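You operate a simulated robot arm through the tools that you are given. There is no shell and no other tool.

You run a simulated two-armed robot. Do the job below in one go: nothing can be reset, and whatever is moved stays where it is left.

## Task
Screw the cap back on the silver flask.

The check looks at the end state, three seconds after you hand in, the way a careful person would. Anything else that was tipped, shoved, dropped, spilled or broken makes it a failure. A push-on lid holds only when it is set on centred and level and pressed home; a screw cap is set on level and turned clockwise until tight.

## Robot
Two 7-joint arms with two-finger parallel grippers on one trunk, on a base that moves. Base frame: it is fixed to the floor where the robot stands at the start and does not move with it; the origin is under the middle of the robot, x ahead of it, y to its left, z up. Readings come in m, rad, newtons and seconds.
The left shoulder is at the start at [0.124, 0.171, 1.162], the right one opposite. With the tool pointing down near the work surface each hand reaches from about 0.38 to 0.92 m from the robot's upright axis, wherever it stands, measured 20 degrees to its own side. Places, roughly: silver flask [2.25, -1.5, 1]. Payload 4.4 kg a hand.
The TCP of each hand is the grasp point between the finger pads, 0.023 m short of the fingertips. In the tool frame z runs along the fingers and y along their closing line. The gripper opens to 0.094 m. The fingers are 0.038 m wide and 0.01 m thick; the gripper's body (0.054 by 0.096 m) begins 0.039 m behind the TCP.
Orientation is that of the tool frame in the base frame, as a unit quaternion [x, y, z, w]. With the fingers straight down and closing along the base's y, the tool's x points along the base's -x, its y along +y and its z along -z.

## Interface
- The arms move only by the tool apply_moves. It takes "left_commands", "right_commands" or both (then of equal length, played together; a hand with none holds still); each is a list of rows, each a list of 3 entries, a list of its own where there are three numbers: the shift along the tool's x, y, z in m, then the turn, a rotation vector about the tool's x, y, z in rad, then the closure, from 0 (fully open) to 1 (shut). In form: [[[tx, ty, tz], [ax, ay, az], grip], ...]. A call has 1 to 20 rows; each row is the pose to reach, as a shift and turn from the pose commanded when the call began, along the tool's axes at that moment. A row lasts 0.2 s, in which the tool goes at most 0.05 m and 0.15 rad; a call with a longer step from one row to the next is refused whole, and so is a gripper value outside its range. Where a pose cannot be reached the arm comes as near as it can. A force on the tool above 40 N (or 10 N above the force at the start of the call, whichever is more), or a blocked arm, ends the call early, and 0.2 s more pass. The fingers move at their own pace (about 0.072 m/s each) and stop on an object; they squeeze with about 32 N. The grip force told is the motor's: it shows also when the fingers shut on nothing. Time passes only in rows, and 0.2 s behind the last, so rows that repeat a pose let the fingers close. It gives the time, the measured TCP pose, the force on the tool (base axes), the opening and the grip force at its end, in the units of the frame above (readings bear some noise), with the torque about the TCP (base axes, N m) and any sound that the robot's microphone picked up, and new pictures: "views" is both (left out), scene, wrist or none (wrist: the cameras of the hands that moved).
- Cameras (640 x 400 px; columns grow to the right, rows downward): "scene" is now at [0.2445, -0.002, 1.3225]; the picture's right is [-0.04, -1.00, 0.00], its down [-0.39, 0.02, -0.92] and it looks along [0.92, -0.04, -0.39] (base axes); focal length 214 px, centre (320, 200). "left" rides on the left gripper at [0.087, -0.016, -0.074] in its tool frame; the picture's right is [0.18, 0.98, 0.00], its down [-0.58, 0.11, -0.81] and it looks along [-0.79, 0.15, 0.59] (tool axes); focal length 243 px, centre (320, 200). "right" rides on the right gripper at [0.086, 0.016, -0.075] in its tool frame; the picture's right is [-0.18, 0.98, 0.00], its down [-0.58, -0.11, -0.81] and it looks along [-0.79, -0.15, 0.59] (tool axes); focal length 243 px, centre (320, 200). There is no depth. A picture from a camera that has moved, and an enlarged one, comes with that camera's place and axes in the base frame and with its lens.
- move_column(by): moves the trunk up (or, below 0, down) by that many m; the arms and the scene camera ride with it, the base frame stays. It gives what a move gives, with no picture.
- base_move(legs): drives the robot by 1 to 6 legs, each [ahead, left, turn to the left] in m, m and rad, along the robot's own axes; the way and the turn of a leg run together, so that a leg with both is an arc; at most 1.5 m and 3.142 rad a leg. The arms and the cameras ride along, it lands a little off, and it stops where it bumps. It gives what a move gives, and a new picture of the scene camera.
- turn_head(pan, tilt): turns the head with the scene camera to pan (to the left, within 1.396 rad either way) and tilt (down, from -0.506 to 1.204), counted from straight ahead of the robot (the tilt from the chest, where the trunk bows). It gives what a move gives, and a new picture of the scene camera.
- close_up(camera, box): a new picture of the part [left, top, right, bottom] of that camera's present view, enlarged. It takes no simulated time.
- hand_in(): hands the job in; it is judged then, once.

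Places have to be worked out from the pictures, the camera data and where the tool is seen. Open the grippers and draw the arms clear of the work before you hand the job in, unless the task says otherwise.

The tools are called after "Call:" by a JSON object that holds its "op" and its "data". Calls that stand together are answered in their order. apply_moves: Moves the arms, as the interface text tells. Its arguments: {"type":"object","properties":{"left_commands":{"type":"array","items":{"type":"array"}},"right_commands":{"type":"array","items":{"type":"array"}},"views":{"type":"string","enum":["both","scene","wrist","none"]}},"required":[]} The other tools are called the same way: move_column (by) moves the trunk up or down; base_move (legs) drives the base; turn_head (pan, tilt) turns the head that bears the scene camera; close_up (camera, box) takes an enlarged picture of a part of a camera's view; hand_in () hands the job in.

At the start:

```text
t: 0.0
left_tcp_pos: [0.4737, 0.2433, 1.203]
left_tcp_rot: [0.0, 1.0, 0.0, -0.001]
left_contact_force: [0.9, -0.3, -0.6]
left_wrist_torque: [-0.02, 0.02, 0.01]
left_width: 0.0942
left_finger_force: 0.1
right_tcp_pos: [0.4244, -0.1745, 1.2395]
right_tcp_rot: [0.0, 1.0, 0.001, 0.001]
right_contact_force: [-0.1, -0.8, 0.2]
right_wrist_torque: [-0.01, 0.03, 0.01]
right_width: 0.094
right_finger_force: 0.1
trunk travel left (down, up): [-0.175, 0.213]
robot x, y, heading: [-0.0019, 0.002, -0.0]
head pan, tilt (commanded): [-0.045, 0.403]
```

scene: 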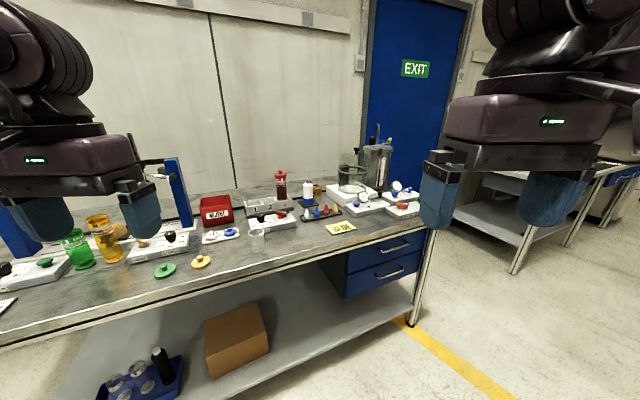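
right: 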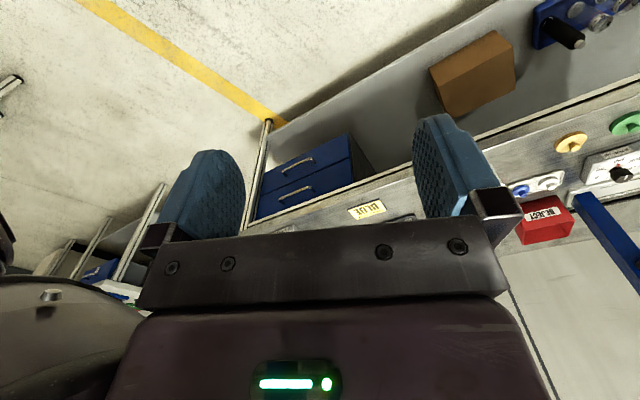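
left: 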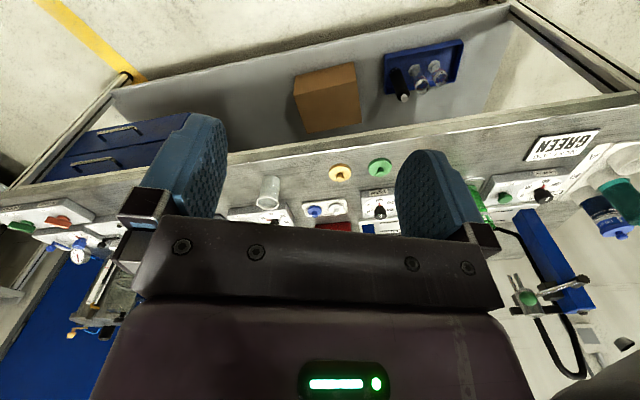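

The first pictures show a bench ahead, and the flask should be to the front right at about [2.25, -1.5, 1]. I turn the head toward it to look.

Call:
{"op": "turn_head", "data": {"pan": -0.6, "tilt": 0.2}}

```text
t: 1.0
left_tcp_pos: [0.4764, 0.2428, 1.2026]
left_tcp_rot: [0.0, 1.0, 0.0, -0.001]
left_contact_force: [0.1, -0.1, 0.0]
left_wrist_torque: [-0.02, 0.02, -0.01]
left_width: 0.094
left_finger_force: 0.1
right_tcp_pos: [0.4249, -0.174, 1.2385]
right_tcp_rot: [0.0, 1.0, 0.0, 0.0]
right_contact_force: [-0.6, 0.3, 0.0]
right_wrist_torque: [-0.01, 0.03, 0.0]
right_width: 0.0939
right_finger_force: 0.0
trunk travel left (down, up): [-0.175, 0.213]
robot x, y, heading: [0.0011, -0.0006, -0.001]
head pan, tilt (commanded): [-0.6, 0.201]
camera scene: at [0.2289, -0.0505, 1.3413], right [-0.56, -0.83, 0.0], down [-0.16, 0.11, -0.98], along [0.81, -0.55, -0.2], focal length 214 px, centre (320, 200)
```

scene: 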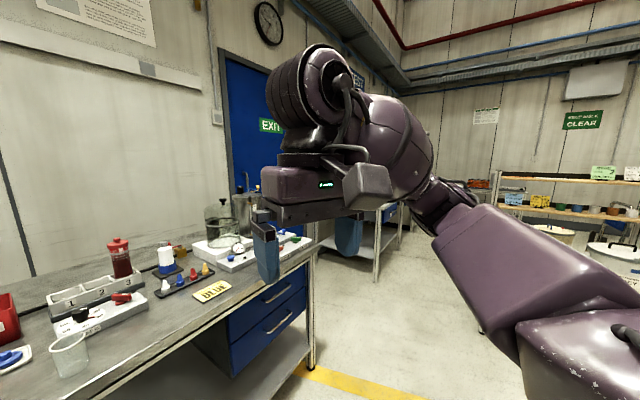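

The right arm blocks the view of the second bench. I look further right to check the free floor before driving.

Call:
{"op": "turn_head", "data": {"pan": -1.35, "tilt": 0.4}}

Call:
{"op": "turn_head", "data": {"pan": -0.3, "tilt": 0.2}}

```text
t: 2.1
left_tcp_pos: [0.4736, 0.243, 1.2038]
left_tcp_rot: [-0.001, 1.0, 0.0, 0.0]
left_contact_force: [0.3, 0.7, -0.2]
left_wrist_torque: [-0.01, -0.04, 0.02]
left_width: 0.0938
left_finger_force: 0.1
right_tcp_pos: [0.4248, -0.1756, 1.2382]
right_tcp_rot: [-0.001, 1.0, 0.0, 0.0]
right_contact_force: [0.2, 0.1, 0.2]
right_wrist_torque: [0.03, 0.02, -0.02]
right_width: 0.0941
right_finger_force: 0.1
trunk travel left (down, up): [-0.175, 0.213]
robot x, y, heading: [-0.0032, -0.0022, -0.002]
head pan, tilt (commanded): [-1.349, 0.4]
camera scene: at [0.1724, -0.0882, 1.3228], right [-0.98, -0.22, 0.0], down [-0.09, 0.38, -0.92], along [0.2, -0.9, -0.39], focal length 214 px, centre (320, 200)
```

scene: 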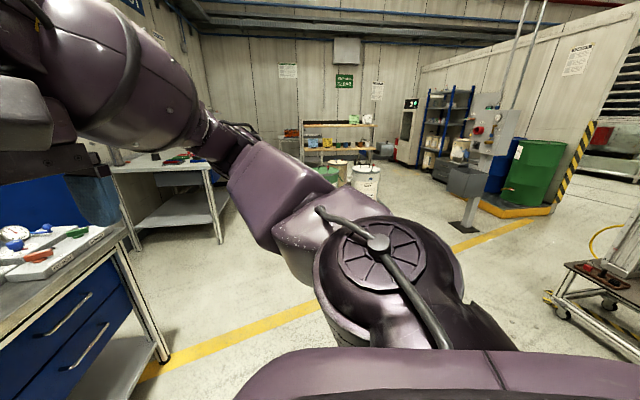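

```text
t: 3.4
left_tcp_pos: [0.4751, 0.2433, 1.2026]
left_tcp_rot: [-0.001, 1.0, -0.001, 0.0]
left_contact_force: [-0.3, -0.4, -0.6]
left_wrist_torque: [0.03, -0.03, 0.01]
left_width: 0.0941
left_finger_force: 0.0
right_tcp_pos: [0.4239, -0.1749, 1.2393]
right_tcp_rot: [0.0, 1.0, 0.001, 0.0]
right_contact_force: [1.3, 0.9, -0.2]
right_wrist_torque: [-0.01, -0.01, 0.03]
right_width: 0.0941
right_finger_force: 0.1
trunk travel left (down, up): [-0.175, 0.213]
robot x, y, heading: [0.0015, 0.001, 0.003]
head pan, tilt (commanded): [-0.3, 0.201]
camera scene: at [0.2409, -0.0255, 1.3413], right [-0.3, -0.95, 0.0], down [-0.19, 0.06, -0.98], along [0.94, -0.29, -0.2], focal length 214 px, centre (320, 200)
```

scene: 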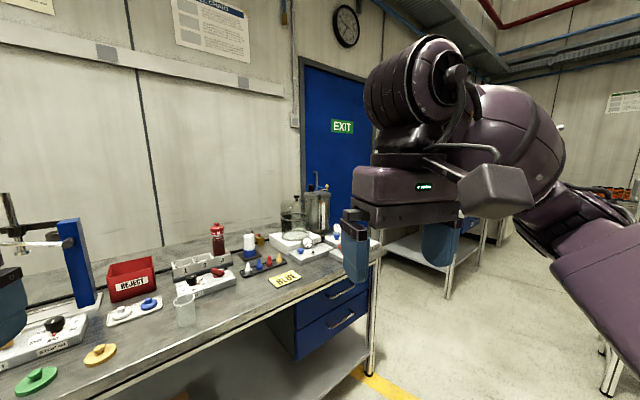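

Free floor lies to the right, with the second bench at the front right. I strafe 0.8 m right, parallel to the first bench, to get a clear view.

Call:
{"op": "base_move", "data": {"legs": [[0, -0.8, 0]]}}

```text
t: 10.8
left_tcp_pos: [0.4728, -0.5697, 1.2029]
left_tcp_rot: [0.008, 1.0, 0.0, 0.0]
left_contact_force: [-0.2, 0.0, -0.7]
left_wrist_torque: [0.01, 0.04, 0.01]
left_width: 0.0939
left_finger_force: 0.0
right_tcp_pos: [0.4144, -0.9859, 1.2386]
right_tcp_rot: [0.009, 1.0, -0.001, 0.0]
right_contact_force: [0.2, 0.0, -0.3]
right_wrist_torque: [0.01, 0.01, -0.02]
right_width: 0.094
right_finger_force: 0.1
trunk travel left (down, up): [-0.175, 0.213]
robot x, y, heading: [-0.0075, -0.8057, -0.018]
head pan, tilt (commanded): [-0.3, 0.201]
camera scene: at [0.2338, -0.8341, 1.3413], right [-0.31, -0.95, 0.0], down [-0.19, 0.06, -0.98], along [0.93, -0.31, -0.2], focal length 214 px, centre (320, 200)
```

scene: 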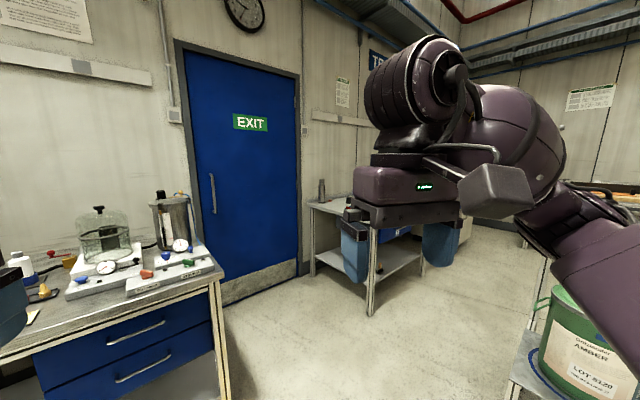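

I can now see a second bench with a grey flask at its far left corner, and a green bucket on a stand at the right. I pan a bit left and tilt down for a clean view.

Call:
{"op": "turn_head", "data": {"pan": -0.8, "tilt": 0.6}}

Call:
{"op": "turn_head", "data": {"pan": -0.05, "tilt": 0.3}}

```text
t: 11.8
left_tcp_pos: [0.4735, -0.5699, 1.2031]
left_tcp_rot: [0.009, 1.0, 0.0, 0.0]
left_contact_force: [-0.1, 0.2, -0.3]
left_wrist_torque: [0.01, 0.06, -0.01]
left_width: 0.094
left_finger_force: 0.0
right_tcp_pos: [0.4154, -0.9873, 1.2389]
right_tcp_rot: [0.008, 1.0, 0.0, 0.0]
right_contact_force: [0.0, 0.5, 0.1]
right_wrist_torque: [0.02, 0.01, 0.0]
right_width: 0.0938
right_finger_force: 0.1
trunk travel left (down, up): [-0.175, 0.213]
robot x, y, heading: [-0.0044, -0.8057, -0.02]
head pan, tilt (commanded): [-0.799, 0.6]
camera scene: at [0.2059, -0.8693, 1.3046], right [-0.73, -0.69, 0.0], down [-0.39, 0.41, -0.83], along [0.57, -0.6, -0.56], focal length 214 px, centre (320, 200)
```

scene: 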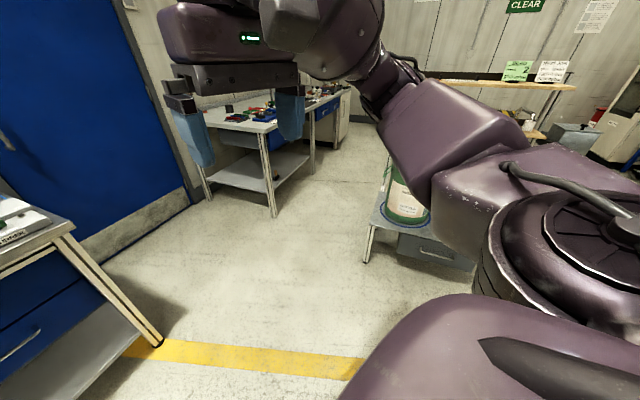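

```text
t: 12.9
left_tcp_pos: [0.4725, -0.5695, 1.2028]
left_tcp_rot: [0.008, 1.0, 0.0, 0.001]
left_contact_force: [-0.1, -1.0, -0.2]
left_wrist_torque: [0.07, 0.01, -0.03]
left_width: 0.0938
left_finger_force: 0.1
right_tcp_pos: [0.415, -0.9862, 1.2378]
right_tcp_rot: [0.008, 1.0, 0.0, 0.0]
right_contact_force: [-0.6, 0.2, 0.0]
right_wrist_torque: [0.01, 0.04, 0.01]
right_width: 0.094
right_finger_force: 0.1
trunk travel left (down, up): [-0.175, 0.213]
robot x, y, heading: [-0.006, -0.8023, -0.018]
head pan, tilt (commanded): [-0.051, 0.3]
camera scene: at [0.2384, -0.8114, 1.332], right [-0.07, -1.0, 0.0], down [-0.3, 0.02, -0.96], along [0.95, -0.07, -0.3], focal length 214 px, centre (320, 200)
```

scene: 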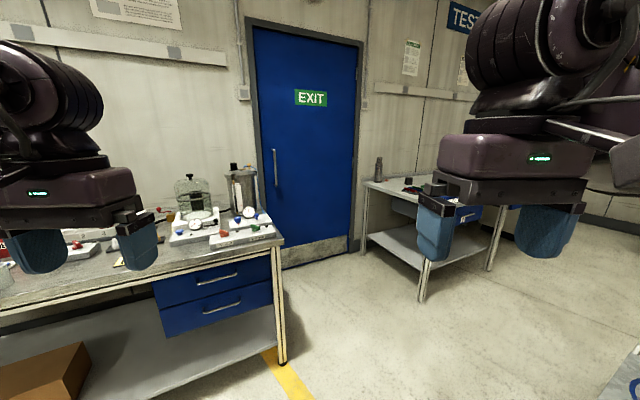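

From the leg feet, the second bench is turned about 22°: its near-left corner is near [1.62,-1.77] and its far-left near [2.4,-1.46], with the flask close to the far-left end. I strafe right a little, advance part-way and look again.

Call:
{"op": "base_move", "data": {"legs": [[0, -0.38, 0], [0.8, 0, 0]]}}

Call:
{"op": "turn_head", "data": {"pan": -0.1, "tilt": 0.3}}

```text
t: 20.5
left_tcp_pos: [1.2509, -0.9679, 1.2029]
left_tcp_rot: [0.011, 1.0, 0.0, -0.001]
left_contact_force: [0.1, 1.2, 0.7]
left_wrist_torque: [0.01, 0.0, 0.0]
left_width: 0.0939
left_finger_force: 0.1
right_tcp_pos: [1.1908, -1.3833, 1.2377]
right_tcp_rot: [0.013, 1.0, 0.0, 0.0]
right_contact_force: [0.1, -0.9, 0.4]
right_wrist_torque: [0.04, 0.01, -0.01]
right_width: 0.0941
right_finger_force: 0.2
trunk travel left (down, up): [-0.175, 0.213]
robot x, y, heading: [0.7686, -1.1975, -0.027]
head pan, tilt (commanded): [-0.051, 0.3]
camera scene: at [1.0157, -1.2069, 1.3321], right [-0.08, -1.0, 0.0], down [-0.29, 0.02, -0.96], along [0.95, -0.07, -0.3], focal length 214 px, centre (320, 200)
```

scene: 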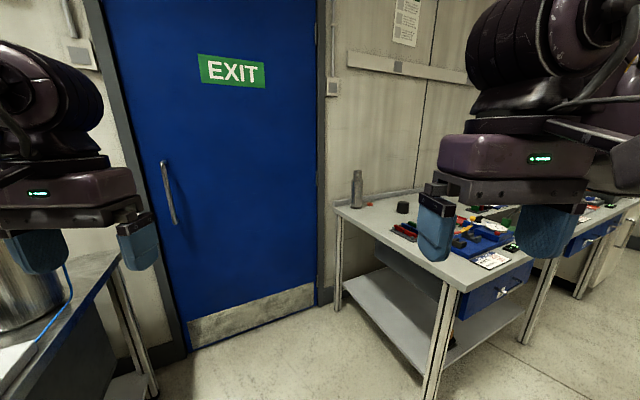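

```text
t: 21.2
left_tcp_pos: [1.2517, -0.9674, 1.2029]
left_tcp_rot: [0.012, 1.0, 0.0, 0.0]
left_contact_force: [-0.7, -0.1, 0.2]
left_wrist_torque: [0.02, 0.0, -0.02]
left_width: 0.0939
left_finger_force: 0.1
right_tcp_pos: [1.1916, -1.3836, 1.2382]
right_tcp_rot: [0.013, 1.0, -0.001, 0.0]
right_contact_force: [0.7, -1.2, 0.6]
right_wrist_torque: [0.0, 0.0, -0.01]
right_width: 0.0938
right_finger_force: 0.0
trunk travel left (down, up): [-0.175, 0.213]
robot x, y, heading: [0.7703, -1.1962, -0.028]
head pan, tilt (commanded): [-0.099, 0.3]
camera scene: at [1.015, -1.2114, 1.332], right [-0.12, -0.99, 0.0], down [-0.29, 0.04, -0.96], along [0.95, -0.12, -0.3], focal length 214 px, centre (320, 200)
```

scene: 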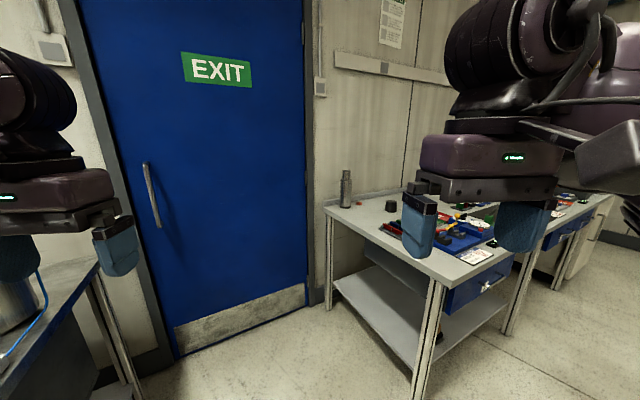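

The flask stands at the far-left part of the bench and a dark cap lies beside it. I enlarge that region.

Call:
{"op": "close_up", "data": {"camera": "scene", "box": [310, 150, 470, 250]}}

```text
4.00 times, centred on (390, 200) of scene
camera zoom: at [1.015, -1.2114, 1.332], right [-0.12, -0.99, 0.0], down [-0.29, 0.04, -0.96], along [0.95, -0.12, -0.3], focal length 858 px, centre (40, 200)
```

zoom: 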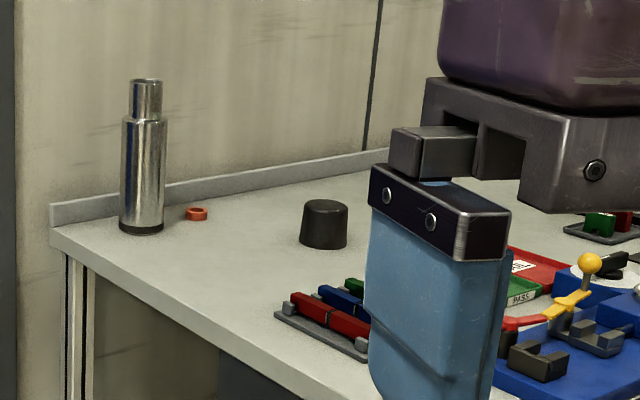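

Flask stands at about [2.25,-1.53] with its base at z≈0.88, and a black cap is upright at about [2.14,-1.78]; a small red ring lies by the flask. I drive into the gap between the benches to about [1.58,-1.2] and turn right toward the flask.

Call:
{"op": "base_move", "data": {"legs": [[0.6, 0, 0]]}}

Call:
{"op": "turn_head", "data": {"pan": -0.4, "tilt": 0.45}}

```text
t: 24.5
left_tcp_pos: [1.8453, -0.9846, 1.2029]
left_tcp_rot: [0.014, 1.0, 0.0, 0.0]
left_contact_force: [-0.2, -0.7, 0.3]
left_wrist_torque: [0.0, 0.05, 0.0]
left_width: 0.0941
left_finger_force: 0.0
right_tcp_pos: [1.7826, -1.4009, 1.2369]
right_tcp_rot: [0.015, 1.0, 0.0, 0.0]
right_contact_force: [0.2, -0.3, -1.0]
right_wrist_torque: [0.02, 0.01, 0.0]
right_width: 0.0939
right_finger_force: 0.0
trunk travel left (down, up): [-0.175, 0.213]
robot x, y, heading: [1.3608, -1.2155, -0.031]
head pan, tilt (commanded): [-0.099, 0.3]
camera scene: at [1.6077, -1.2284, 1.3321], right [-0.13, -0.99, 0.0], down [-0.29, 0.04, -0.96], along [0.95, -0.12, -0.3], focal length 214 px, centre (320, 200)
```

scene: 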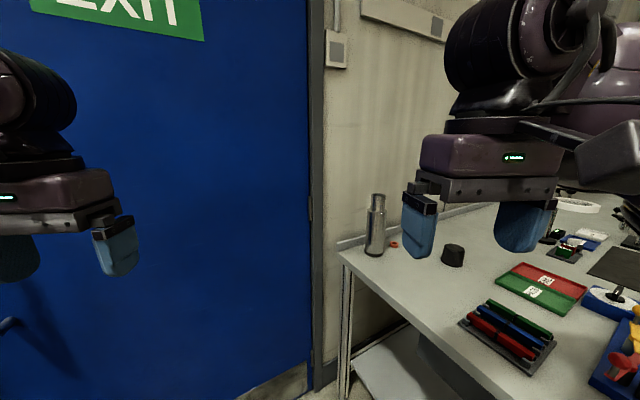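

```text
t: 25.3
left_tcp_pos: [1.8448, -0.9853, 1.2043]
left_tcp_rot: [0.014, 1.0, 0.0, 0.0]
left_contact_force: [0.2, 0.0, 0.3]
left_wrist_torque: [-0.01, 0.02, 0.01]
left_width: 0.0937
left_finger_force: 0.0
right_tcp_pos: [1.7813, -1.4011, 1.2384]
right_tcp_rot: [0.015, 1.0, 0.001, 0.001]
right_contact_force: [-0.8, 0.4, 0.9]
right_wrist_torque: [0.03, -0.02, 0.01]
right_width: 0.0941
right_finger_force: 0.0
trunk travel left (down, up): [-0.175, 0.213]
robot x, y, heading: [1.362, -1.213, -0.03]
head pan, tilt (commanded): [-0.4, 0.45]
camera scene: at [1.5984, -1.2546, 1.3182], right [-0.41, -0.91, 0.0], down [-0.4, 0.18, -0.9], along [0.82, -0.37, -0.43], focal length 214 px, centre (320, 200)
```

scene: 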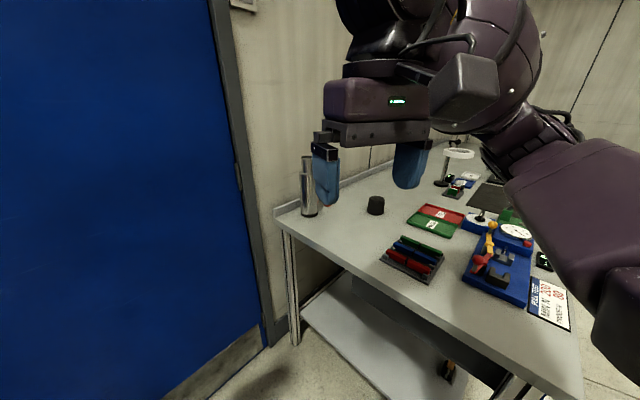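

Triangulating the two views puts the flask nearer [2.4,-1.57] with the table at z≈0.82. I drive 0.3 m ahead and turn right about 0.5 rad; both hands stay well above everything.

Call:
{"op": "base_move", "data": {"legs": [[0.3, 0, 0], [0, 0, -0.5]]}}

Call:
{"op": "turn_head", "data": {"pan": 0.0, "tilt": 0.55}}

```text
t: 28.9
left_tcp_pos: [2.1639, -1.2381, 1.2208]
left_tcp_rot: [0.233, 0.972, 0.006, 0.018]
left_contact_force: [0.1, 0.1, 0.5]
left_wrist_torque: [0.01, 0.01, 0.05]
left_width: 0.094
left_finger_force: 0.0
right_tcp_pos: [1.9107, -1.5876, 1.2416]
right_tcp_rot: [0.251, 0.968, 0.005, 0.01]
right_contact_force: [-0.5, -0.5, 0.2]
right_wrist_torque: [-0.03, -0.02, -0.02]
right_width: 0.0943
right_finger_force: 0.0
trunk travel left (down, up): [-0.175, 0.213]
robot x, y, heading: [1.6455, -1.2237, -0.505]
head pan, tilt (commanded): [-0.4, 0.45]
stopped in leg 2: the robot was blocked; the commanded pose is now the measured one
camera scene: at [1.8129, -1.373, 1.3212], right [-0.79, -0.62, -0.02], down [-0.25, 0.35, -0.9], along [0.56, -0.71, -0.43], focal length 214 px, centre (320, 200)
```

scene: 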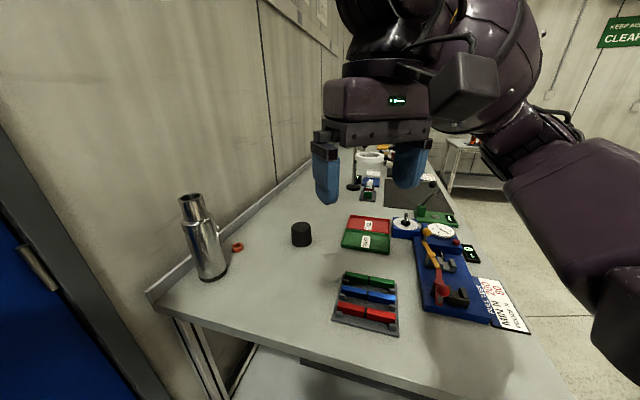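

```text
t: 29.8
left_tcp_pos: [2.1627, -1.2374, 1.2194]
left_tcp_rot: [0.237, 0.971, 0.006, 0.017]
left_contact_force: [0.1, 0.3, -0.1]
left_wrist_torque: [0.0, 0.0, -0.03]
left_width: 0.0938
left_finger_force: 0.1
right_tcp_pos: [1.9087, -1.5866, 1.2425]
right_tcp_rot: [0.253, 0.967, 0.004, 0.011]
right_contact_force: [-0.6, -0.1, 0.8]
right_wrist_torque: [0.0, 0.0, 0.0]
right_width: 0.0939
right_finger_force: 0.1
trunk travel left (down, up): [-0.175, 0.213]
robot x, y, heading: [1.6473, -1.2203, -0.508]
head pan, tilt (commanded): [0.0, 0.55]
camera scene: at [1.8331, -1.3429, 1.3132], right [-0.49, -0.87, -0.01], down [-0.44, 0.26, -0.86], along [0.75, -0.42, -0.51], focal length 214 px, centre (320, 200)
```

scene: 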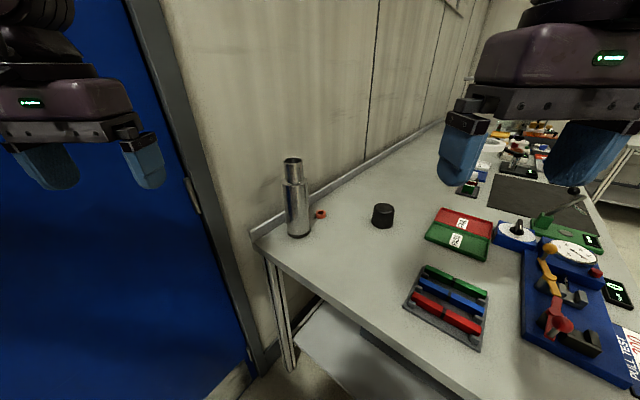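

The turn ended blocked just short of its goal and the robot reads slightly tilted. I look down on both sides to see what the base touched.

Call:
{"op": "turn_head", "data": {"pan": -0.9, "tilt": 1.1}}

Call:
{"op": "turn_head", "data": {"pan": 0.9, "tilt": 1.1}}

Call:
{"op": "turn_head", "data": {"pan": 0.0, "tilt": 1.15}}

```text
t: 31.0
left_tcp_pos: [2.1621, -1.2374, 1.2186]
left_tcp_rot: [0.235, 0.972, 0.007, 0.017]
left_contact_force: [0.2, 0.0, 0.6]
left_wrist_torque: [-0.01, -0.01, 0.0]
left_width: 0.0938
left_finger_force: 0.1
right_tcp_pos: [1.9082, -1.5867, 1.2426]
right_tcp_rot: [0.252, 0.968, 0.005, 0.01]
right_contact_force: [1.0, 1.0, 0.2]
right_wrist_torque: [0.02, -0.02, -0.03]
right_width: 0.0942
right_finger_force: 0.1
trunk travel left (down, up): [-0.175, 0.213]
robot x, y, heading: [1.6473, -1.2208, -0.507]
head pan, tilt (commanded): [-0.901, 1.1]
camera scene: at [1.7657, -1.3611, 1.2684], right [-0.99, -0.16, -0.02], down [-0.13, 0.88, -0.45], along [0.09, -0.45, -0.89], focal length 214 px, centre (320, 200)
```

scene: 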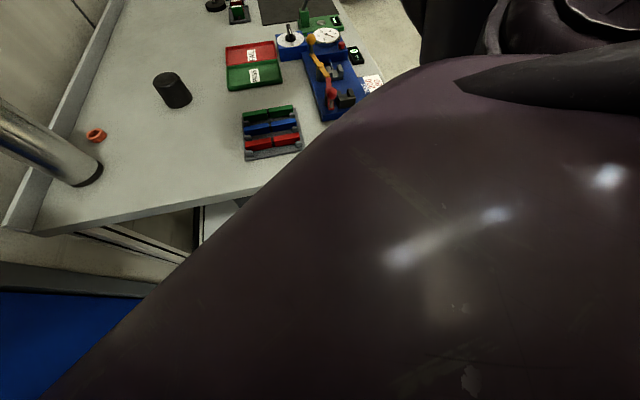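

```text
t: 32.8
left_tcp_pos: [2.1621, -1.2374, 1.2188]
left_tcp_rot: [0.237, 0.971, 0.007, 0.017]
left_contact_force: [-1.0, 0.4, -0.2]
left_wrist_torque: [0.02, 0.0, 0.0]
left_width: 0.0939
left_finger_force: 0.1
right_tcp_pos: [1.9083, -1.5868, 1.243]
right_tcp_rot: [0.253, 0.967, 0.004, 0.01]
right_contact_force: [-0.1, -0.1, 0.2]
right_wrist_torque: [0.03, -0.04, -0.02]
right_width: 0.0939
right_finger_force: 0.1
trunk travel left (down, up): [-0.175, 0.213]
robot x, y, heading: [1.6475, -1.2246, -0.514]
head pan, tilt (commanded): [0.901, 1.1]
camera scene: at [1.8141, -1.2748, 1.2698], right [0.38, -0.93, 0.0], down [-0.81, -0.34, -0.47], along [0.44, 0.18, -0.88], focal length 214 px, centre (320, 200)
```

scene: 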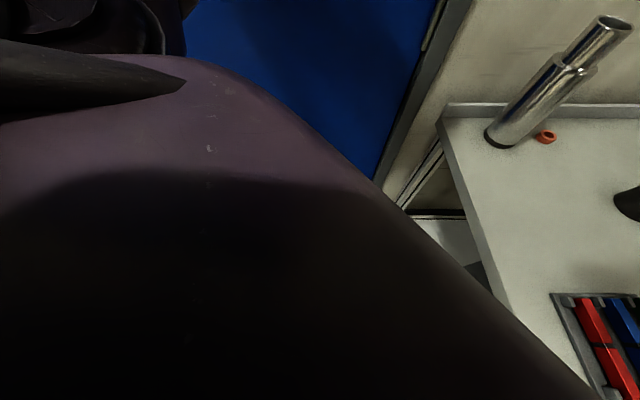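

```text
t: 34.0
left_tcp_pos: [2.1622, -1.2381, 1.2185]
left_tcp_rot: [0.237, 0.971, 0.007, 0.017]
left_contact_force: [0.7, -0.2, -0.1]
left_wrist_torque: [0.01, 0.02, 0.02]
left_width: 0.0938
left_finger_force: 0.0
right_tcp_pos: [1.9082, -1.5859, 1.2425]
right_tcp_rot: [0.253, 0.967, 0.004, 0.009]
right_contact_force: [-0.7, 0.1, -0.4]
right_wrist_torque: [0.04, -0.04, -0.02]
right_width: 0.094
right_finger_force: 0.0
trunk travel left (down, up): [-0.175, 0.213]
robot x, y, heading: [1.6473, -1.2221, -0.511]
head pan, tilt (commanded): [0.0, 1.15]
camera scene: at [1.8077, -1.3278, 1.2663], right [-0.49, -0.87, -0.01], down [-0.79, 0.45, -0.42], along [0.38, -0.2, -0.91], focal length 214 px, centre (320, 200)
```

scene: 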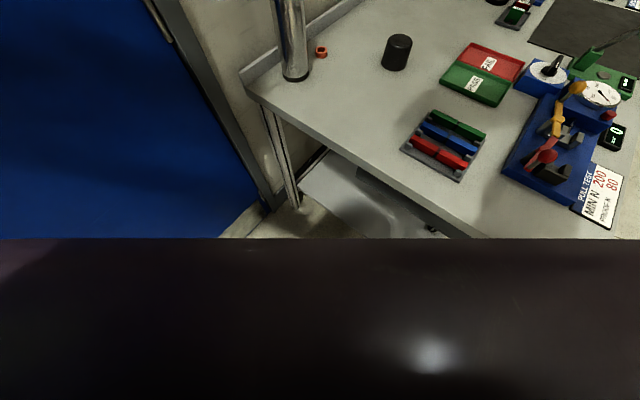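

The base's front-right corner seems to have met the bench end, whose edge runs from about [2.43,-1.42] to [1.76,-1.66]. I back away perpendicular to that edge, check that the tilt goes, and draw the left arm in since the wall is close to its left.

Call:
{"op": "base_move", "data": {"legs": [[-0.05, 0.045, 0]]}}

Call:
{"op": "turn_head", "data": {"pan": 0.0, "tilt": 0.6}}

```text
t: 35.0
left_tcp_pos: [2.1413, -1.2017, 1.2131]
left_tcp_rot: [0.246, 0.969, 0.014, 0.009]
left_contact_force: [-0.3, 0.8, -0.3]
left_wrist_torque: [0.0, -0.01, 0.0]
left_width: 0.094
left_finger_force: 0.0
right_tcp_pos: [1.8883, -1.5448, 1.2333]
right_tcp_rot: [0.257, 0.966, 0.013, 0.006]
right_contact_force: [-0.2, -0.4, 0.0]
right_wrist_torque: [0.0, 0.0, 0.0]
right_width: 0.0939
right_finger_force: 0.1
trunk travel left (down, up): [-0.175, 0.213]
robot x, y, heading: [1.6277, -1.1592, -0.518]
head pan, tilt (commanded): [0.0, 1.15]
camera scene: at [1.7886, -1.286, 1.263], right [-0.49, -0.87, -0.03], down [-0.79, 0.46, -0.41], along [0.37, -0.18, -0.91], focal length 214 px, centre (320, 200)
```

scene: 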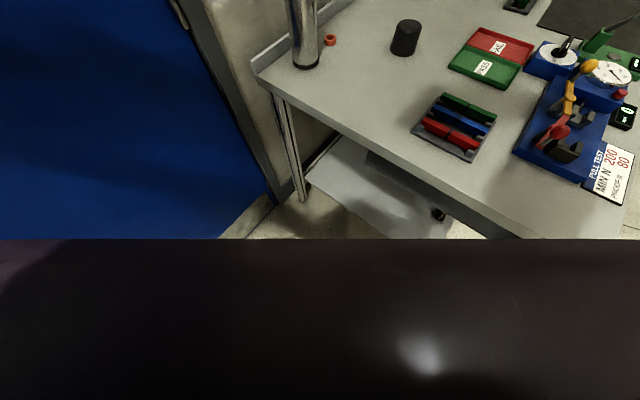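

```text
t: 36.0
left_tcp_pos: [2.1391, -1.2004, 1.215]
left_tcp_rot: [0.251, 0.968, 0.012, 0.009]
left_contact_force: [0.0, -0.1, 1.0]
left_wrist_torque: [0.01, -0.01, 0.01]
left_width: 0.094
left_finger_force: 0.1
right_tcp_pos: [1.8855, -1.5404, 1.2366]
right_tcp_rot: [0.258, 0.966, 0.011, 0.008]
right_contact_force: [0.3, 0.2, 0.9]
right_wrist_torque: [0.02, -0.03, 0.03]
right_width: 0.0942
right_finger_force: 0.1
trunk travel left (down, up): [-0.175, 0.213]
robot x, y, heading: [1.6246, -1.1567, -0.524]
head pan, tilt (commanded): [0.0, 0.6]
camera scene: at [1.8106, -1.2978, 1.3061], right [-0.5, -0.87, -0.03], down [-0.47, 0.3, -0.83], along [0.73, -0.4, -0.56], focal length 214 px, centre (320, 200)
```

scene: 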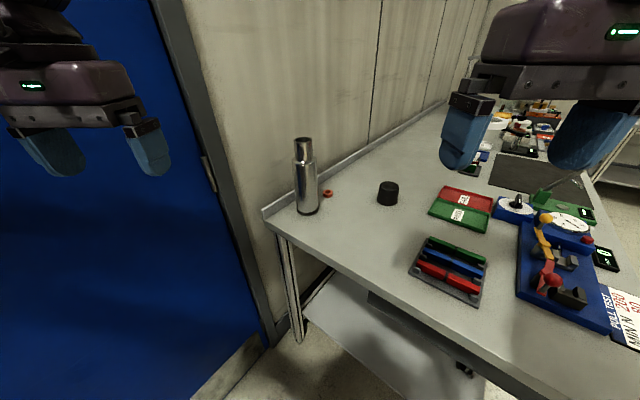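

The robot still leans slightly to its right, so something may be under the left side. I look left and back toward the floor.

Call:
{"op": "turn_head", "data": {"pan": 1.39, "tilt": 0.8}}

Call:
{"op": "turn_head", "data": {"pan": -1.39, "tilt": 0.8}}

```text
t: 37.5
left_tcp_pos: [2.139, -1.2004, 1.2153]
left_tcp_rot: [0.25, 0.968, 0.011, 0.009]
left_contact_force: [0.4, 0.6, -0.8]
left_wrist_torque: [0.01, 0.01, -0.03]
left_width: 0.0938
left_finger_force: 0.0
right_tcp_pos: [1.8853, -1.5404, 1.2373]
right_tcp_rot: [0.256, 0.967, 0.011, 0.008]
right_contact_force: [-0.6, -0.1, -0.8]
right_wrist_torque: [0.01, 0.01, -0.02]
right_width: 0.0941
right_finger_force: 0.0
trunk travel left (down, up): [-0.175, 0.213]
robot x, y, heading: [1.6263, -1.1583, -0.516]
head pan, tilt (commanded): [1.389, 0.799]
camera scene: at [1.7862, -1.1916, 1.2908], right [0.76, -0.65, 0.0], down [-0.45, -0.53, -0.72], along [0.46, 0.55, -0.7], focal length 214 px, centre (320, 200)
```

scene: 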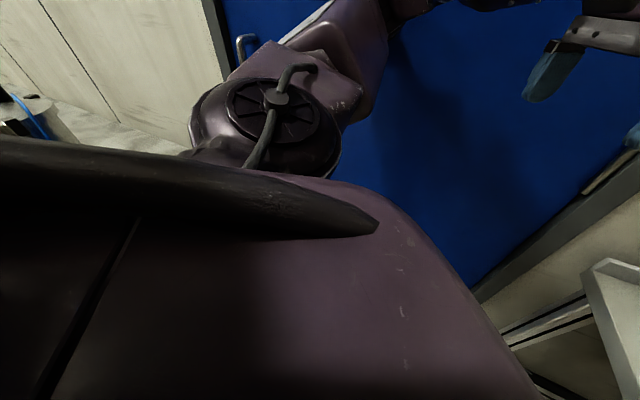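

```text
t: 40.0
left_tcp_pos: [2.1381, -1.1993, 1.215]
left_tcp_rot: [0.25, 0.968, 0.011, 0.01]
left_contact_force: [0.0, 0.1, -0.9]
left_wrist_torque: [0.03, -0.03, 0.01]
left_width: 0.0938
left_finger_force: 0.0
right_tcp_pos: [1.8848, -1.5406, 1.2361]
right_tcp_rot: [0.257, 0.966, 0.011, 0.009]
right_contact_force: [-0.4, 1.1, 0.9]
right_wrist_torque: [0.0, 0.0, -0.01]
right_width: 0.0939
right_finger_force: 0.1
trunk travel left (down, up): [-0.175, 0.213]
robot x, y, heading: [1.6231, -1.1549, -0.52]
head pan, tilt (commanded): [-1.389, 0.799]
camera scene: at [1.7073, -1.3287, 1.2868], right [-0.94, 0.33, -0.01], down [0.25, 0.69, -0.68], along [-0.22, -0.65, -0.73], focal length 214 px, centre (320, 200)
```

scene: 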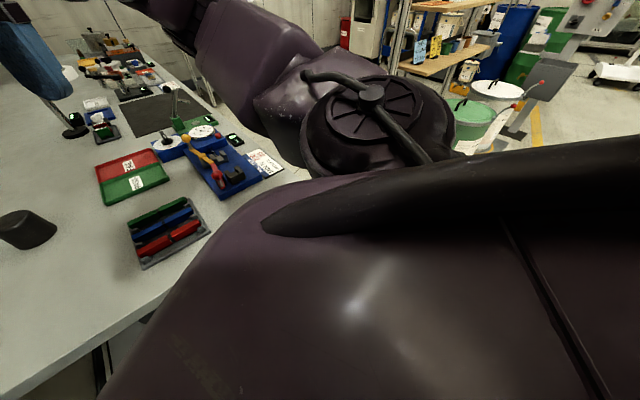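

The lean points straight away from the wall, so the left elbow is probably pressing on the door or wall. I back straight away from the wall by about 0.15 m to free it.

Call:
{"op": "base_move", "data": {"legs": [[-0.1, -0.1, 0]]}}

Call:
{"op": "turn_head", "data": {"pan": 1.1, "tilt": 0.3}}

```text
t: 41.5
left_tcp_pos: [2.0271, -1.2141, 1.2043]
left_tcp_rot: [0.246, 0.969, 0.001, 0.002]
left_contact_force: [0.0, -1.0, -0.3]
left_wrist_torque: [0.04, 0.02, 0.01]
left_width: 0.094
left_finger_force: 0.1
right_tcp_pos: [1.7752, -1.5575, 1.2379]
right_tcp_rot: [0.254, 0.967, 0.001, 0.0]
right_contact_force: [0.2, -0.3, -0.7]
right_wrist_torque: [-0.02, -0.03, 0.01]
right_width: 0.094
right_finger_force: 0.0
trunk travel left (down, up): [-0.175, 0.213]
robot x, y, heading: [1.4904, -1.1938, -0.518]
head pan, tilt (commanded): [-1.389, 0.799]
camera scene: at [1.5975, -1.3453, 1.2876], right [-0.94, 0.33, 0.0], down [0.24, 0.68, -0.7], along [-0.23, -0.66, -0.72], focal length 214 px, centre (320, 200)
```

scene: 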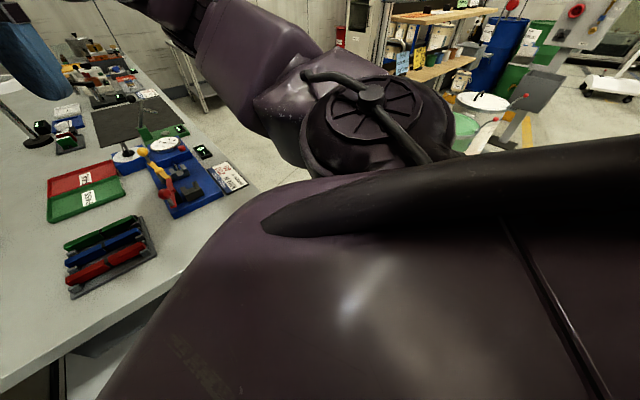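

```text
t: 43.8
left_tcp_pos: [2.0278, -1.2149, 1.2057]
left_tcp_rot: [0.247, 0.969, 0.001, 0.003]
left_contact_force: [1.0, 1.1, 0.3]
left_wrist_torque: [0.01, 0.0, 0.02]
left_width: 0.0938
left_finger_force: 0.1
right_tcp_pos: [1.7754, -1.5567, 1.2386]
right_tcp_rot: [0.255, 0.967, 0.0, 0.0]
right_contact_force: [1.1, 0.2, -0.5]
right_wrist_torque: [0.04, 0.0, 0.02]
right_width: 0.0941
right_finger_force: 0.0
trunk travel left (down, up): [-0.175, 0.213]
robot x, y, heading: [1.4901, -1.1957, -0.515]
head pan, tilt (commanded): [1.1, 0.3]
camera scene: at [1.7025, -1.2171, 1.332], right [0.55, -0.83, 0.0], down [-0.25, -0.16, -0.96], along [0.8, 0.53, -0.3], focal length 214 px, centre (320, 200)
```

scene: 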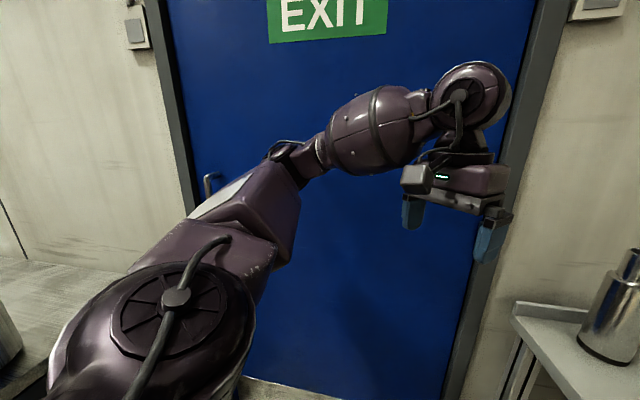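

The lean is gone, so the left elbow was indeed what touched the door. From here I try the left hand in a horizontal holding pose (fingers forward, slightly right) in free space to see where the elbow goes.

Call:
{"op": "apply_moves", "data": {"left_commands": [[[-0.014, -0.0125, 0.01], [0.0229, -0.1294, 0.0229], 0], [[-0.028, -0.025, 0.02], [0.0458, -0.2589, 0.0458], 0], [[-0.042, -0.0375, 0.03], [0.0687, -0.3883, 0.0687], 0], [[-0.057, -0.05, 0.04], [0.0915, -0.5178, 0.0915], 0], [[-0.071, -0.0625, 0.05], [0.1144, -0.6472, 0.1144], 0], [[-0.085, -0.075, 0.06], [0.1373, -0.7767, 0.1373], 0], [[-0.099, -0.0875, 0.07], [0.1602, -0.9061, 0.1602], 0], [[-0.113, -0.1, 0.08], [0.1831, -1.0355, 0.1831], 0], [[-0.128, -0.1125, 0.09], [0.206, -1.165, 0.206], 0], [[-0.142, -0.125, 0.1], [0.2288, -1.2944, 0.2288], 0], [[-0.156, -0.1375, 0.11], [0.2517, -1.4239, 0.2517], 0], [[-0.17, -0.15, 0.12], [0.2746, -1.5533, 0.2746], 0], [[-0.17, -0.15, 0.12], [0.2746, -1.5533, 0.2746], 0]], "views": "both"}}

```text
t: 46.6
left_tcp_pos: [2.1118, -1.3932, 1.0551]
left_tcp_rot: [0.318, 0.651, -0.317, 0.612]
left_contact_force: [-2.6, -3.9, 0.4]
left_wrist_torque: [-0.02, 0.04, 0.29]
left_width: 0.0938
left_finger_force: 0.1
left hand out of reach, approached as far as the arm can: row 10, 11, 12, 13
right_tcp_pos: [1.7748, -1.5583, 1.2374]
right_tcp_rot: [0.255, 0.967, 0.001, 0.001]
right_contact_force: [0.5, 0.0, 1.0]
right_wrist_torque: [0.01, -0.01, 0.0]
right_width: 0.0941
right_finger_force: 0.1
trunk travel left (down, up): [-0.175, 0.213]
robot x, y, heading: [1.4929, -1.1956, -0.518]
head pan, tilt (commanded): [1.1, 0.3]
camera scene: at [1.7011, -1.2192, 1.3322], right [0.55, -0.83, 0.0], down [-0.25, -0.16, -0.96], along [0.8, 0.53, -0.29], focal length 214 px, centre (320, 200)
camera left: at [2.0501, -1.3417, 0.971], right [0.78, 0.59, -0.21], down [-0.36, 0.7, 0.62], along [0.51, -0.41, 0.76], focal length 243 px, centre (320, 200)
```

scene: 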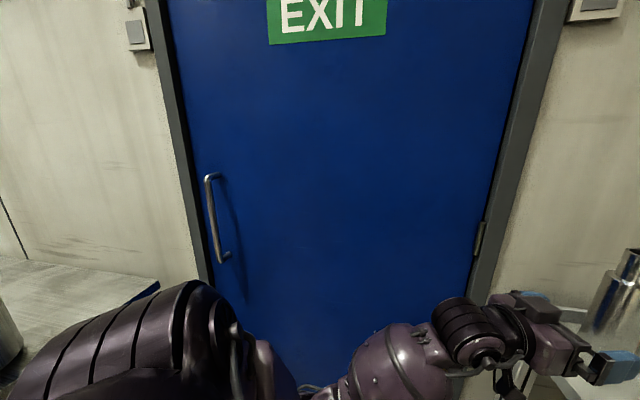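
left: 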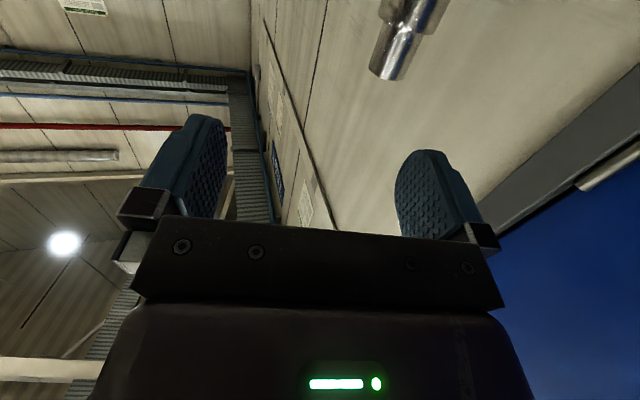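

The left arm now hangs with its elbow down, clear of the wall, though that pose was slightly beyond what its joints allow. I look at the arm from the head to see where the elbow sits.

Call:
{"op": "turn_head", "data": {"pan": 0.6, "tilt": 0.8}}

Call:
{"op": "turn_head", "data": {"pan": 0.0, "tilt": 0.5}}

```text
t: 47.5
left_tcp_pos: [2.1148, -1.3897, 1.0533]
left_tcp_rot: [0.321, 0.652, -0.313, 0.611]
left_contact_force: [0.1, -1.1, -0.1]
left_wrist_torque: [-0.01, 0.0, 0.01]
left_width: 0.0939
left_finger_force: 0.1
right_tcp_pos: [1.7737, -1.5569, 1.2369]
right_tcp_rot: [0.256, 0.967, 0.0, -0.001]
right_contact_force: [0.0, 0.8, 0.4]
right_wrist_torque: [0.02, 0.0, -0.05]
right_width: 0.0938
right_finger_force: 0.0
trunk travel left (down, up): [-0.175, 0.213]
robot x, y, heading: [1.4941, -1.1993, -0.512]
head pan, tilt (commanded): [0.6, 0.799]
camera scene: at [1.7049, -1.2617, 1.2878], right [0.09, -1.0, 0.0], down [-0.71, -0.06, -0.7], along [0.7, 0.06, -0.72], focal length 214 px, centre (320, 200)
```

scene: 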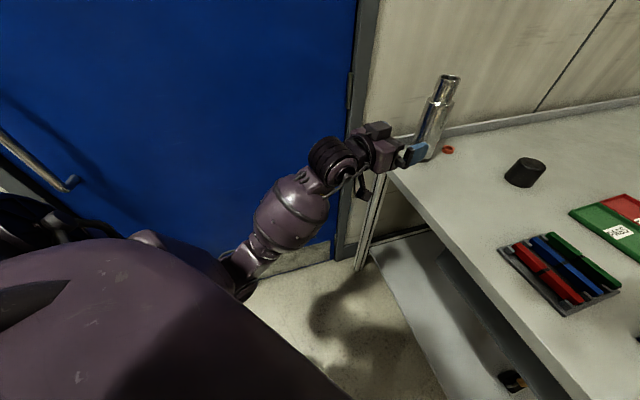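

```text
t: 48.5
left_tcp_pos: [2.1156, -1.3899, 1.0538]
left_tcp_rot: [0.321, 0.652, -0.313, 0.612]
left_contact_force: [0.4, 0.3, 0.6]
left_wrist_torque: [-0.02, -0.04, -0.02]
left_width: 0.0942
left_finger_force: 0.1
right_tcp_pos: [1.7752, -1.5558, 1.2376]
right_tcp_rot: [0.255, 0.967, 0.001, 0.0]
right_contact_force: [0.7, 0.5, 0.0]
right_wrist_torque: [0.01, -0.02, 0.0]
right_width: 0.094
right_finger_force: 0.0
trunk travel left (down, up): [-0.175, 0.213]
robot x, y, heading: [1.4934, -1.1991, -0.517]
head pan, tilt (commanded): [0.0, 0.499]
camera scene: at [1.7037, -1.3133, 1.3136], right [-0.49, -0.87, 0.0], down [-0.42, 0.24, -0.88], along [0.76, -0.43, -0.48], focal length 214 px, centre (320, 200)
```

scene: 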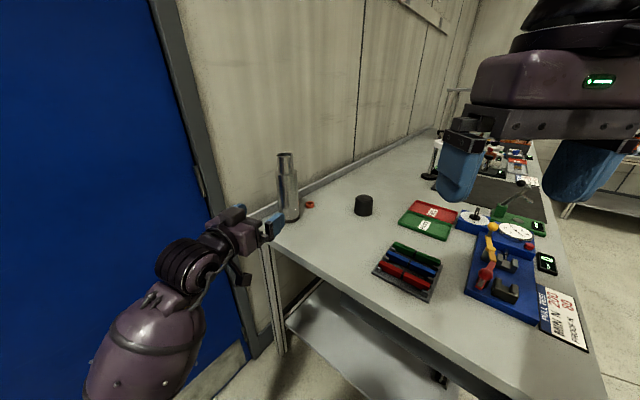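

The left forearm now rises from below beside the bench end, well clear of the wall, so this holding posture can work. Before driving nearer I shift the left hand right and slightly back so it won't meet the wall or flask.

Call:
{"op": "apply_moves", "data": {"left_commands": [[[0, -0.03, -0.002], [0, 0, 0], 0], [[0, -0.06, -0.004], [0, 0, 0], 0], [[0, -0.09, -0.006], [0, 0, 0], 0], [[0, -0.12, -0.008], [0, 0, 0], 0], [[0, -0.15, -0.01], [0, 0, 0], 0], [[0, -0.18, -0.013], [0, 0, 0], 0], [[0, -0.18, -0.013], [0, 0, 0], 0]], "views": "both"}}

```text
t: 50.1
left_tcp_pos: [2.1062, -1.3955, 1.0522]
left_tcp_rot: [0.316, 0.652, -0.326, 0.607]
left_contact_force: [0.4, 0.0, 0.1]
left_wrist_torque: [-0.02, -0.04, -0.01]
left_width: 0.0937
left_finger_force: 0.0
left hand out of reach, approached as far as the arm can: row 1, 2, 3, 4, 5, 6, 7
right_tcp_pos: [1.7759, -1.5565, 1.2385]
right_tcp_rot: [0.254, 0.967, 0.0, 0.0]
right_contact_force: [0.7, -0.1, 0.2]
right_wrist_torque: [0.05, 0.0, 0.02]
right_width: 0.0942
right_finger_force: 0.0
trunk travel left (down, up): [-0.175, 0.213]
robot x, y, heading: [1.495, -1.1974, -0.514]
head pan, tilt (commanded): [0.0, 0.499]
camera scene: at [1.7037, -1.3133, 1.3136], right [-0.49, -0.87, 0.0], down [-0.42, 0.24, -0.88], along [0.76, -0.43, -0.48], focal length 214 px, centre (320, 200)
camera left: at [2.0437, -1.3436, 0.9706], right [0.78, 0.58, -0.22], down [-0.35, 0.71, 0.62], along [0.52, -0.4, 0.76], focal length 243 px, centre (320, 200)
```

scene: 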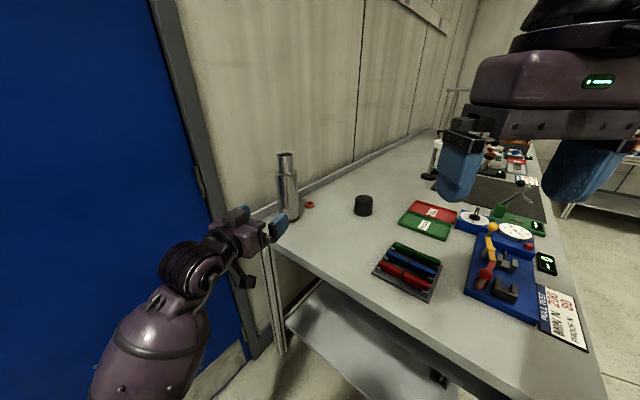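
left: 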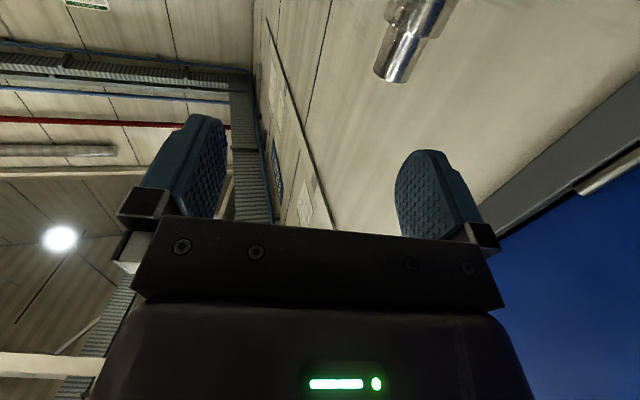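

The arm is at a joint limit for that shift, so I probe another option: hand further forward with its pointing turned back toward straight ahead.

Call:
{"op": "apply_moves", "data": {"left_commands": [[[0, -0.02, 0.02], [-0.07, 0, 0], 0], [[0, -0.04, 0.04], [-0.14, 0, 0], 0], [[0, -0.06, 0.06], [-0.21, 0, 0], 0], [[0, -0.08, 0.08], [-0.28, 0, 0], 0], [[0, -0.1, 0.1], [-0.35, 0, 0], 0], [[0, -0.1, 0.1], [-0.35, 0, 0], 0]], "views": "scene"}}

```text
t: 51.5
left_tcp_pos: [2.1065, -1.395, 1.0537]
left_tcp_rot: [0.316, 0.652, -0.327, 0.607]
left_contact_force: [-0.1, 0.0, 0.7]
left_wrist_torque: [0.01, 0.02, -0.03]
left_width: 0.0941
left_finger_force: 0.1
left hand out of reach, approached as far as the arm can: row 1, 2, 3, 4, 5, 6
right_tcp_pos: [1.7753, -1.5565, 1.2383]
right_tcp_rot: [0.255, 0.967, 0.0, 0.0]
right_contact_force: [0.4, -0.3, 0.9]
right_wrist_torque: [-0.01, -0.01, 0.05]
right_width: 0.0939
right_finger_force: 0.1
trunk travel left (down, up): [-0.175, 0.213]
robot x, y, heading: [1.4909, -1.1978, -0.518]
head pan, tilt (commanded): [0.0, 0.499]
camera scene: at [1.7037, -1.3133, 1.3136], right [-0.49, -0.87, 0.0], down [-0.42, 0.24, -0.88], along [0.76, -0.43, -0.48], focal length 214 px, centre (320, 200)
```

scene: 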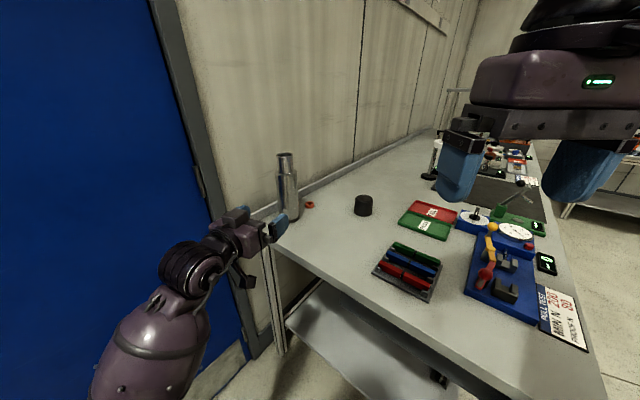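

The commanded pose seems to have drifted out of reach while the arm stays put. I command it back left, pointing straight ahead, to regain a reachable pose.

Call:
{"op": "apply_moves", "data": {"left_commands": [[[0, 0.045, 0.007], [0, 0, 0], 0], [[0, 0.09, 0.014], [0, 0, 0], 0], [[0, 0.135, 0.021], [0, 0, 0], 0], [[0, 0.18, 0.028], [0, 0, 0], 0], [[0, 0.225, 0.035], [0, 0, 0], 0], [[0, 0.27, 0.042], [0, 0, 0], 0], [[0, 0.315, 0.049], [0, 0, 0], 0], [[0, 0.36, 0.056], [0, 0, 0], 0], [[0, 0.4, 0.063], [0, 0, 0], 0], [[0, 0.44, 0.07], [0, 0, 0], 0], [[0, 0.44, 0.07], [0, 0, 0], 0]], "views": "scene"}}

```text
t: 53.0
left_tcp_pos: [2.3462, -1.2785, 1.0417]
left_tcp_rot: [0.323, 0.647, -0.335, 0.605]
left_contact_force: [-41.3, 7.0, 0.0]
left_wrist_torque: [-0.07, -0.63, 0.71]
left_width: 0.0807
left_finger_force: 0.0
right_tcp_pos: [1.7711, -1.5557, 1.2398]
right_tcp_rot: [0.254, 0.967, 0.0, 0.002]
right_contact_force: [0.1, 0.6, 0.2]
right_wrist_torque: [0.01, 0.03, 0.01]
right_width: 0.094
right_finger_force: 0.1
trunk travel left (down, up): [-0.175, 0.213]
robot x, y, heading: [1.4921, -1.1974, -0.514]
head pan, tilt (commanded): [0.0, 0.499]
stopped in row 7 (left hand): the force on the tool passed its limit at 59 N (the readings are from after the stop); the commanded pose is now the measured one
camera scene: at [1.6988, -1.3121, 1.3146], right [-0.49, -0.87, 0.0], down [-0.41, 0.23, -0.88], along [0.77, -0.43, -0.48], focal length 214 px, centre (320, 200)
```

scene: 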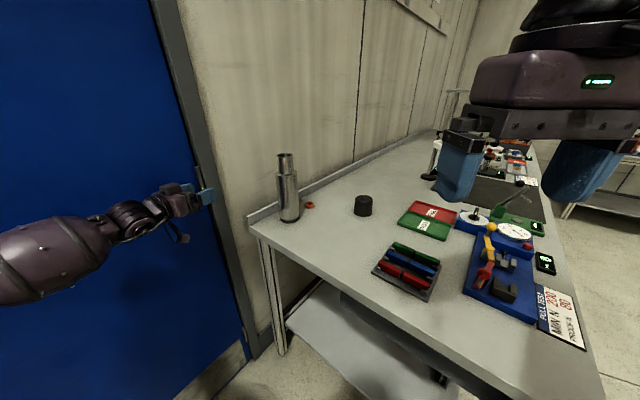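

The hand met the wall at l≈1.85 (out-of-reach commands reset to the actual pose). I move the hand away from the wall to about [2.21,-1.44,0.97], testing whether an extended horizontal pose is reachable.

Call:
{"op": "apply_moves", "data": {"left_commands": [[[0.0, -0.04, 0.0], [0, 0, 0], 0], [[0.015, -0.075, 0.012], [0, 0, 0], 0], [[0.03, -0.11, 0.024], [0, 0, 0], 0], [[0.045, -0.14, 0.036], [0, 0, 0], 0], [[0.06, -0.17, 0.048], [0, 0, 0], 0], [[0.076, -0.203, 0.062], [0, 0, 0], 0], [[0.076, -0.203, 0.062], [0, 0, 0], 0]], "views": "scene"}}

```text
t: 54.6
left_tcp_pos: [2.2172, -1.4432, 0.9675]
left_tcp_rot: [0.321, 0.649, -0.332, 0.604]
left_contact_force: [-0.3, 0.3, 0.5]
left_wrist_torque: [0.03, -0.01, 0.0]
left_width: 0.0941
left_finger_force: 0.0
right_tcp_pos: [1.7766, -1.5561, 1.2365]
right_tcp_rot: [0.255, 0.967, 0.0, 0.0]
right_contact_force: [0.0, 0.3, -0.4]
right_wrist_torque: [0.0, 0.0, -0.03]
right_width: 0.0939
right_finger_force: 0.0
trunk travel left (down, up): [-0.175, 0.213]
robot x, y, heading: [1.4919, -1.1958, -0.513]
head pan, tilt (commanded): [0.0, 0.499]
camera scene: at [1.7035, -1.3125, 1.3138], right [-0.49, -0.87, 0.0], down [-0.42, 0.24, -0.88], along [0.76, -0.43, -0.48], focal length 214 px, centre (320, 200)
```

scene: 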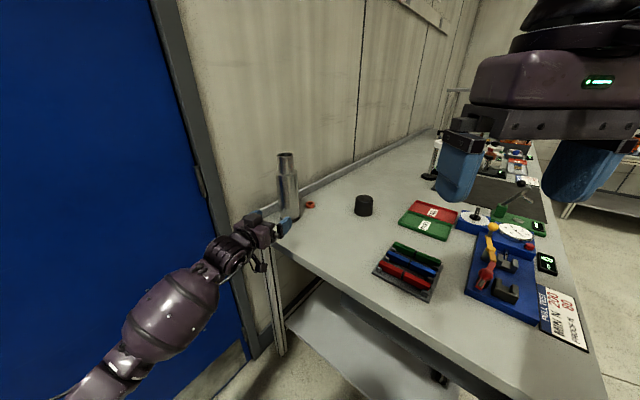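

That extended pose is reachable. I probe 0.1 m further inward to learn how much room the left arm has.

Call:
{"op": "apply_moves", "data": {"left_commands": [[[0.0, -0.045, 0.02], [0, 0, 0], 0], [[0.0, -0.09, 0.043], [0, 0, 0], 0], [[0.0, -0.09, 0.043], [0, 0, 0], 0]], "views": "none"}}

```text
refused: row 2 steps farther than a row can; nothing moved
```

I split the same probe into smaller steps.

Call:
{"op": "apply_moves", "data": {"left_commands": [[[0.0, -0.03, 0.014], [0, 0, 0], 0], [[0.0, -0.06, 0.028], [0, 0, 0], 0], [[0.0, -0.09, 0.043], [0, 0, 0], 0], [[0.0, -0.09, 0.043], [0, 0, 0], 0]], "views": "none"}}

```text
t: 55.6
left_tcp_pos: [2.1911, -1.49, 0.9673]
left_tcp_rot: [0.322, 0.649, -0.334, 0.602]
left_contact_force: [-0.5, 0.3, 0.1]
left_wrist_torque: [0.0, -0.01, 0.0]
left_width: 0.0939
left_finger_force: 0.0
left hand out of reach, approached as far as the arm can: row 2, 3, 4
right_tcp_pos: [1.7757, -1.5559, 1.2378]
right_tcp_rot: [0.255, 0.967, 0.0, 0.0]
right_contact_force: [0.7, -0.5, 0.8]
right_wrist_torque: [-0.02, -0.02, 0.0]
right_width: 0.094
right_finger_force: 0.1
trunk travel left (down, up): [-0.175, 0.213]
robot x, y, heading: [1.4889, -1.1964, -0.513]
head pan, tilt (commanded): [0.0, 0.499]
```

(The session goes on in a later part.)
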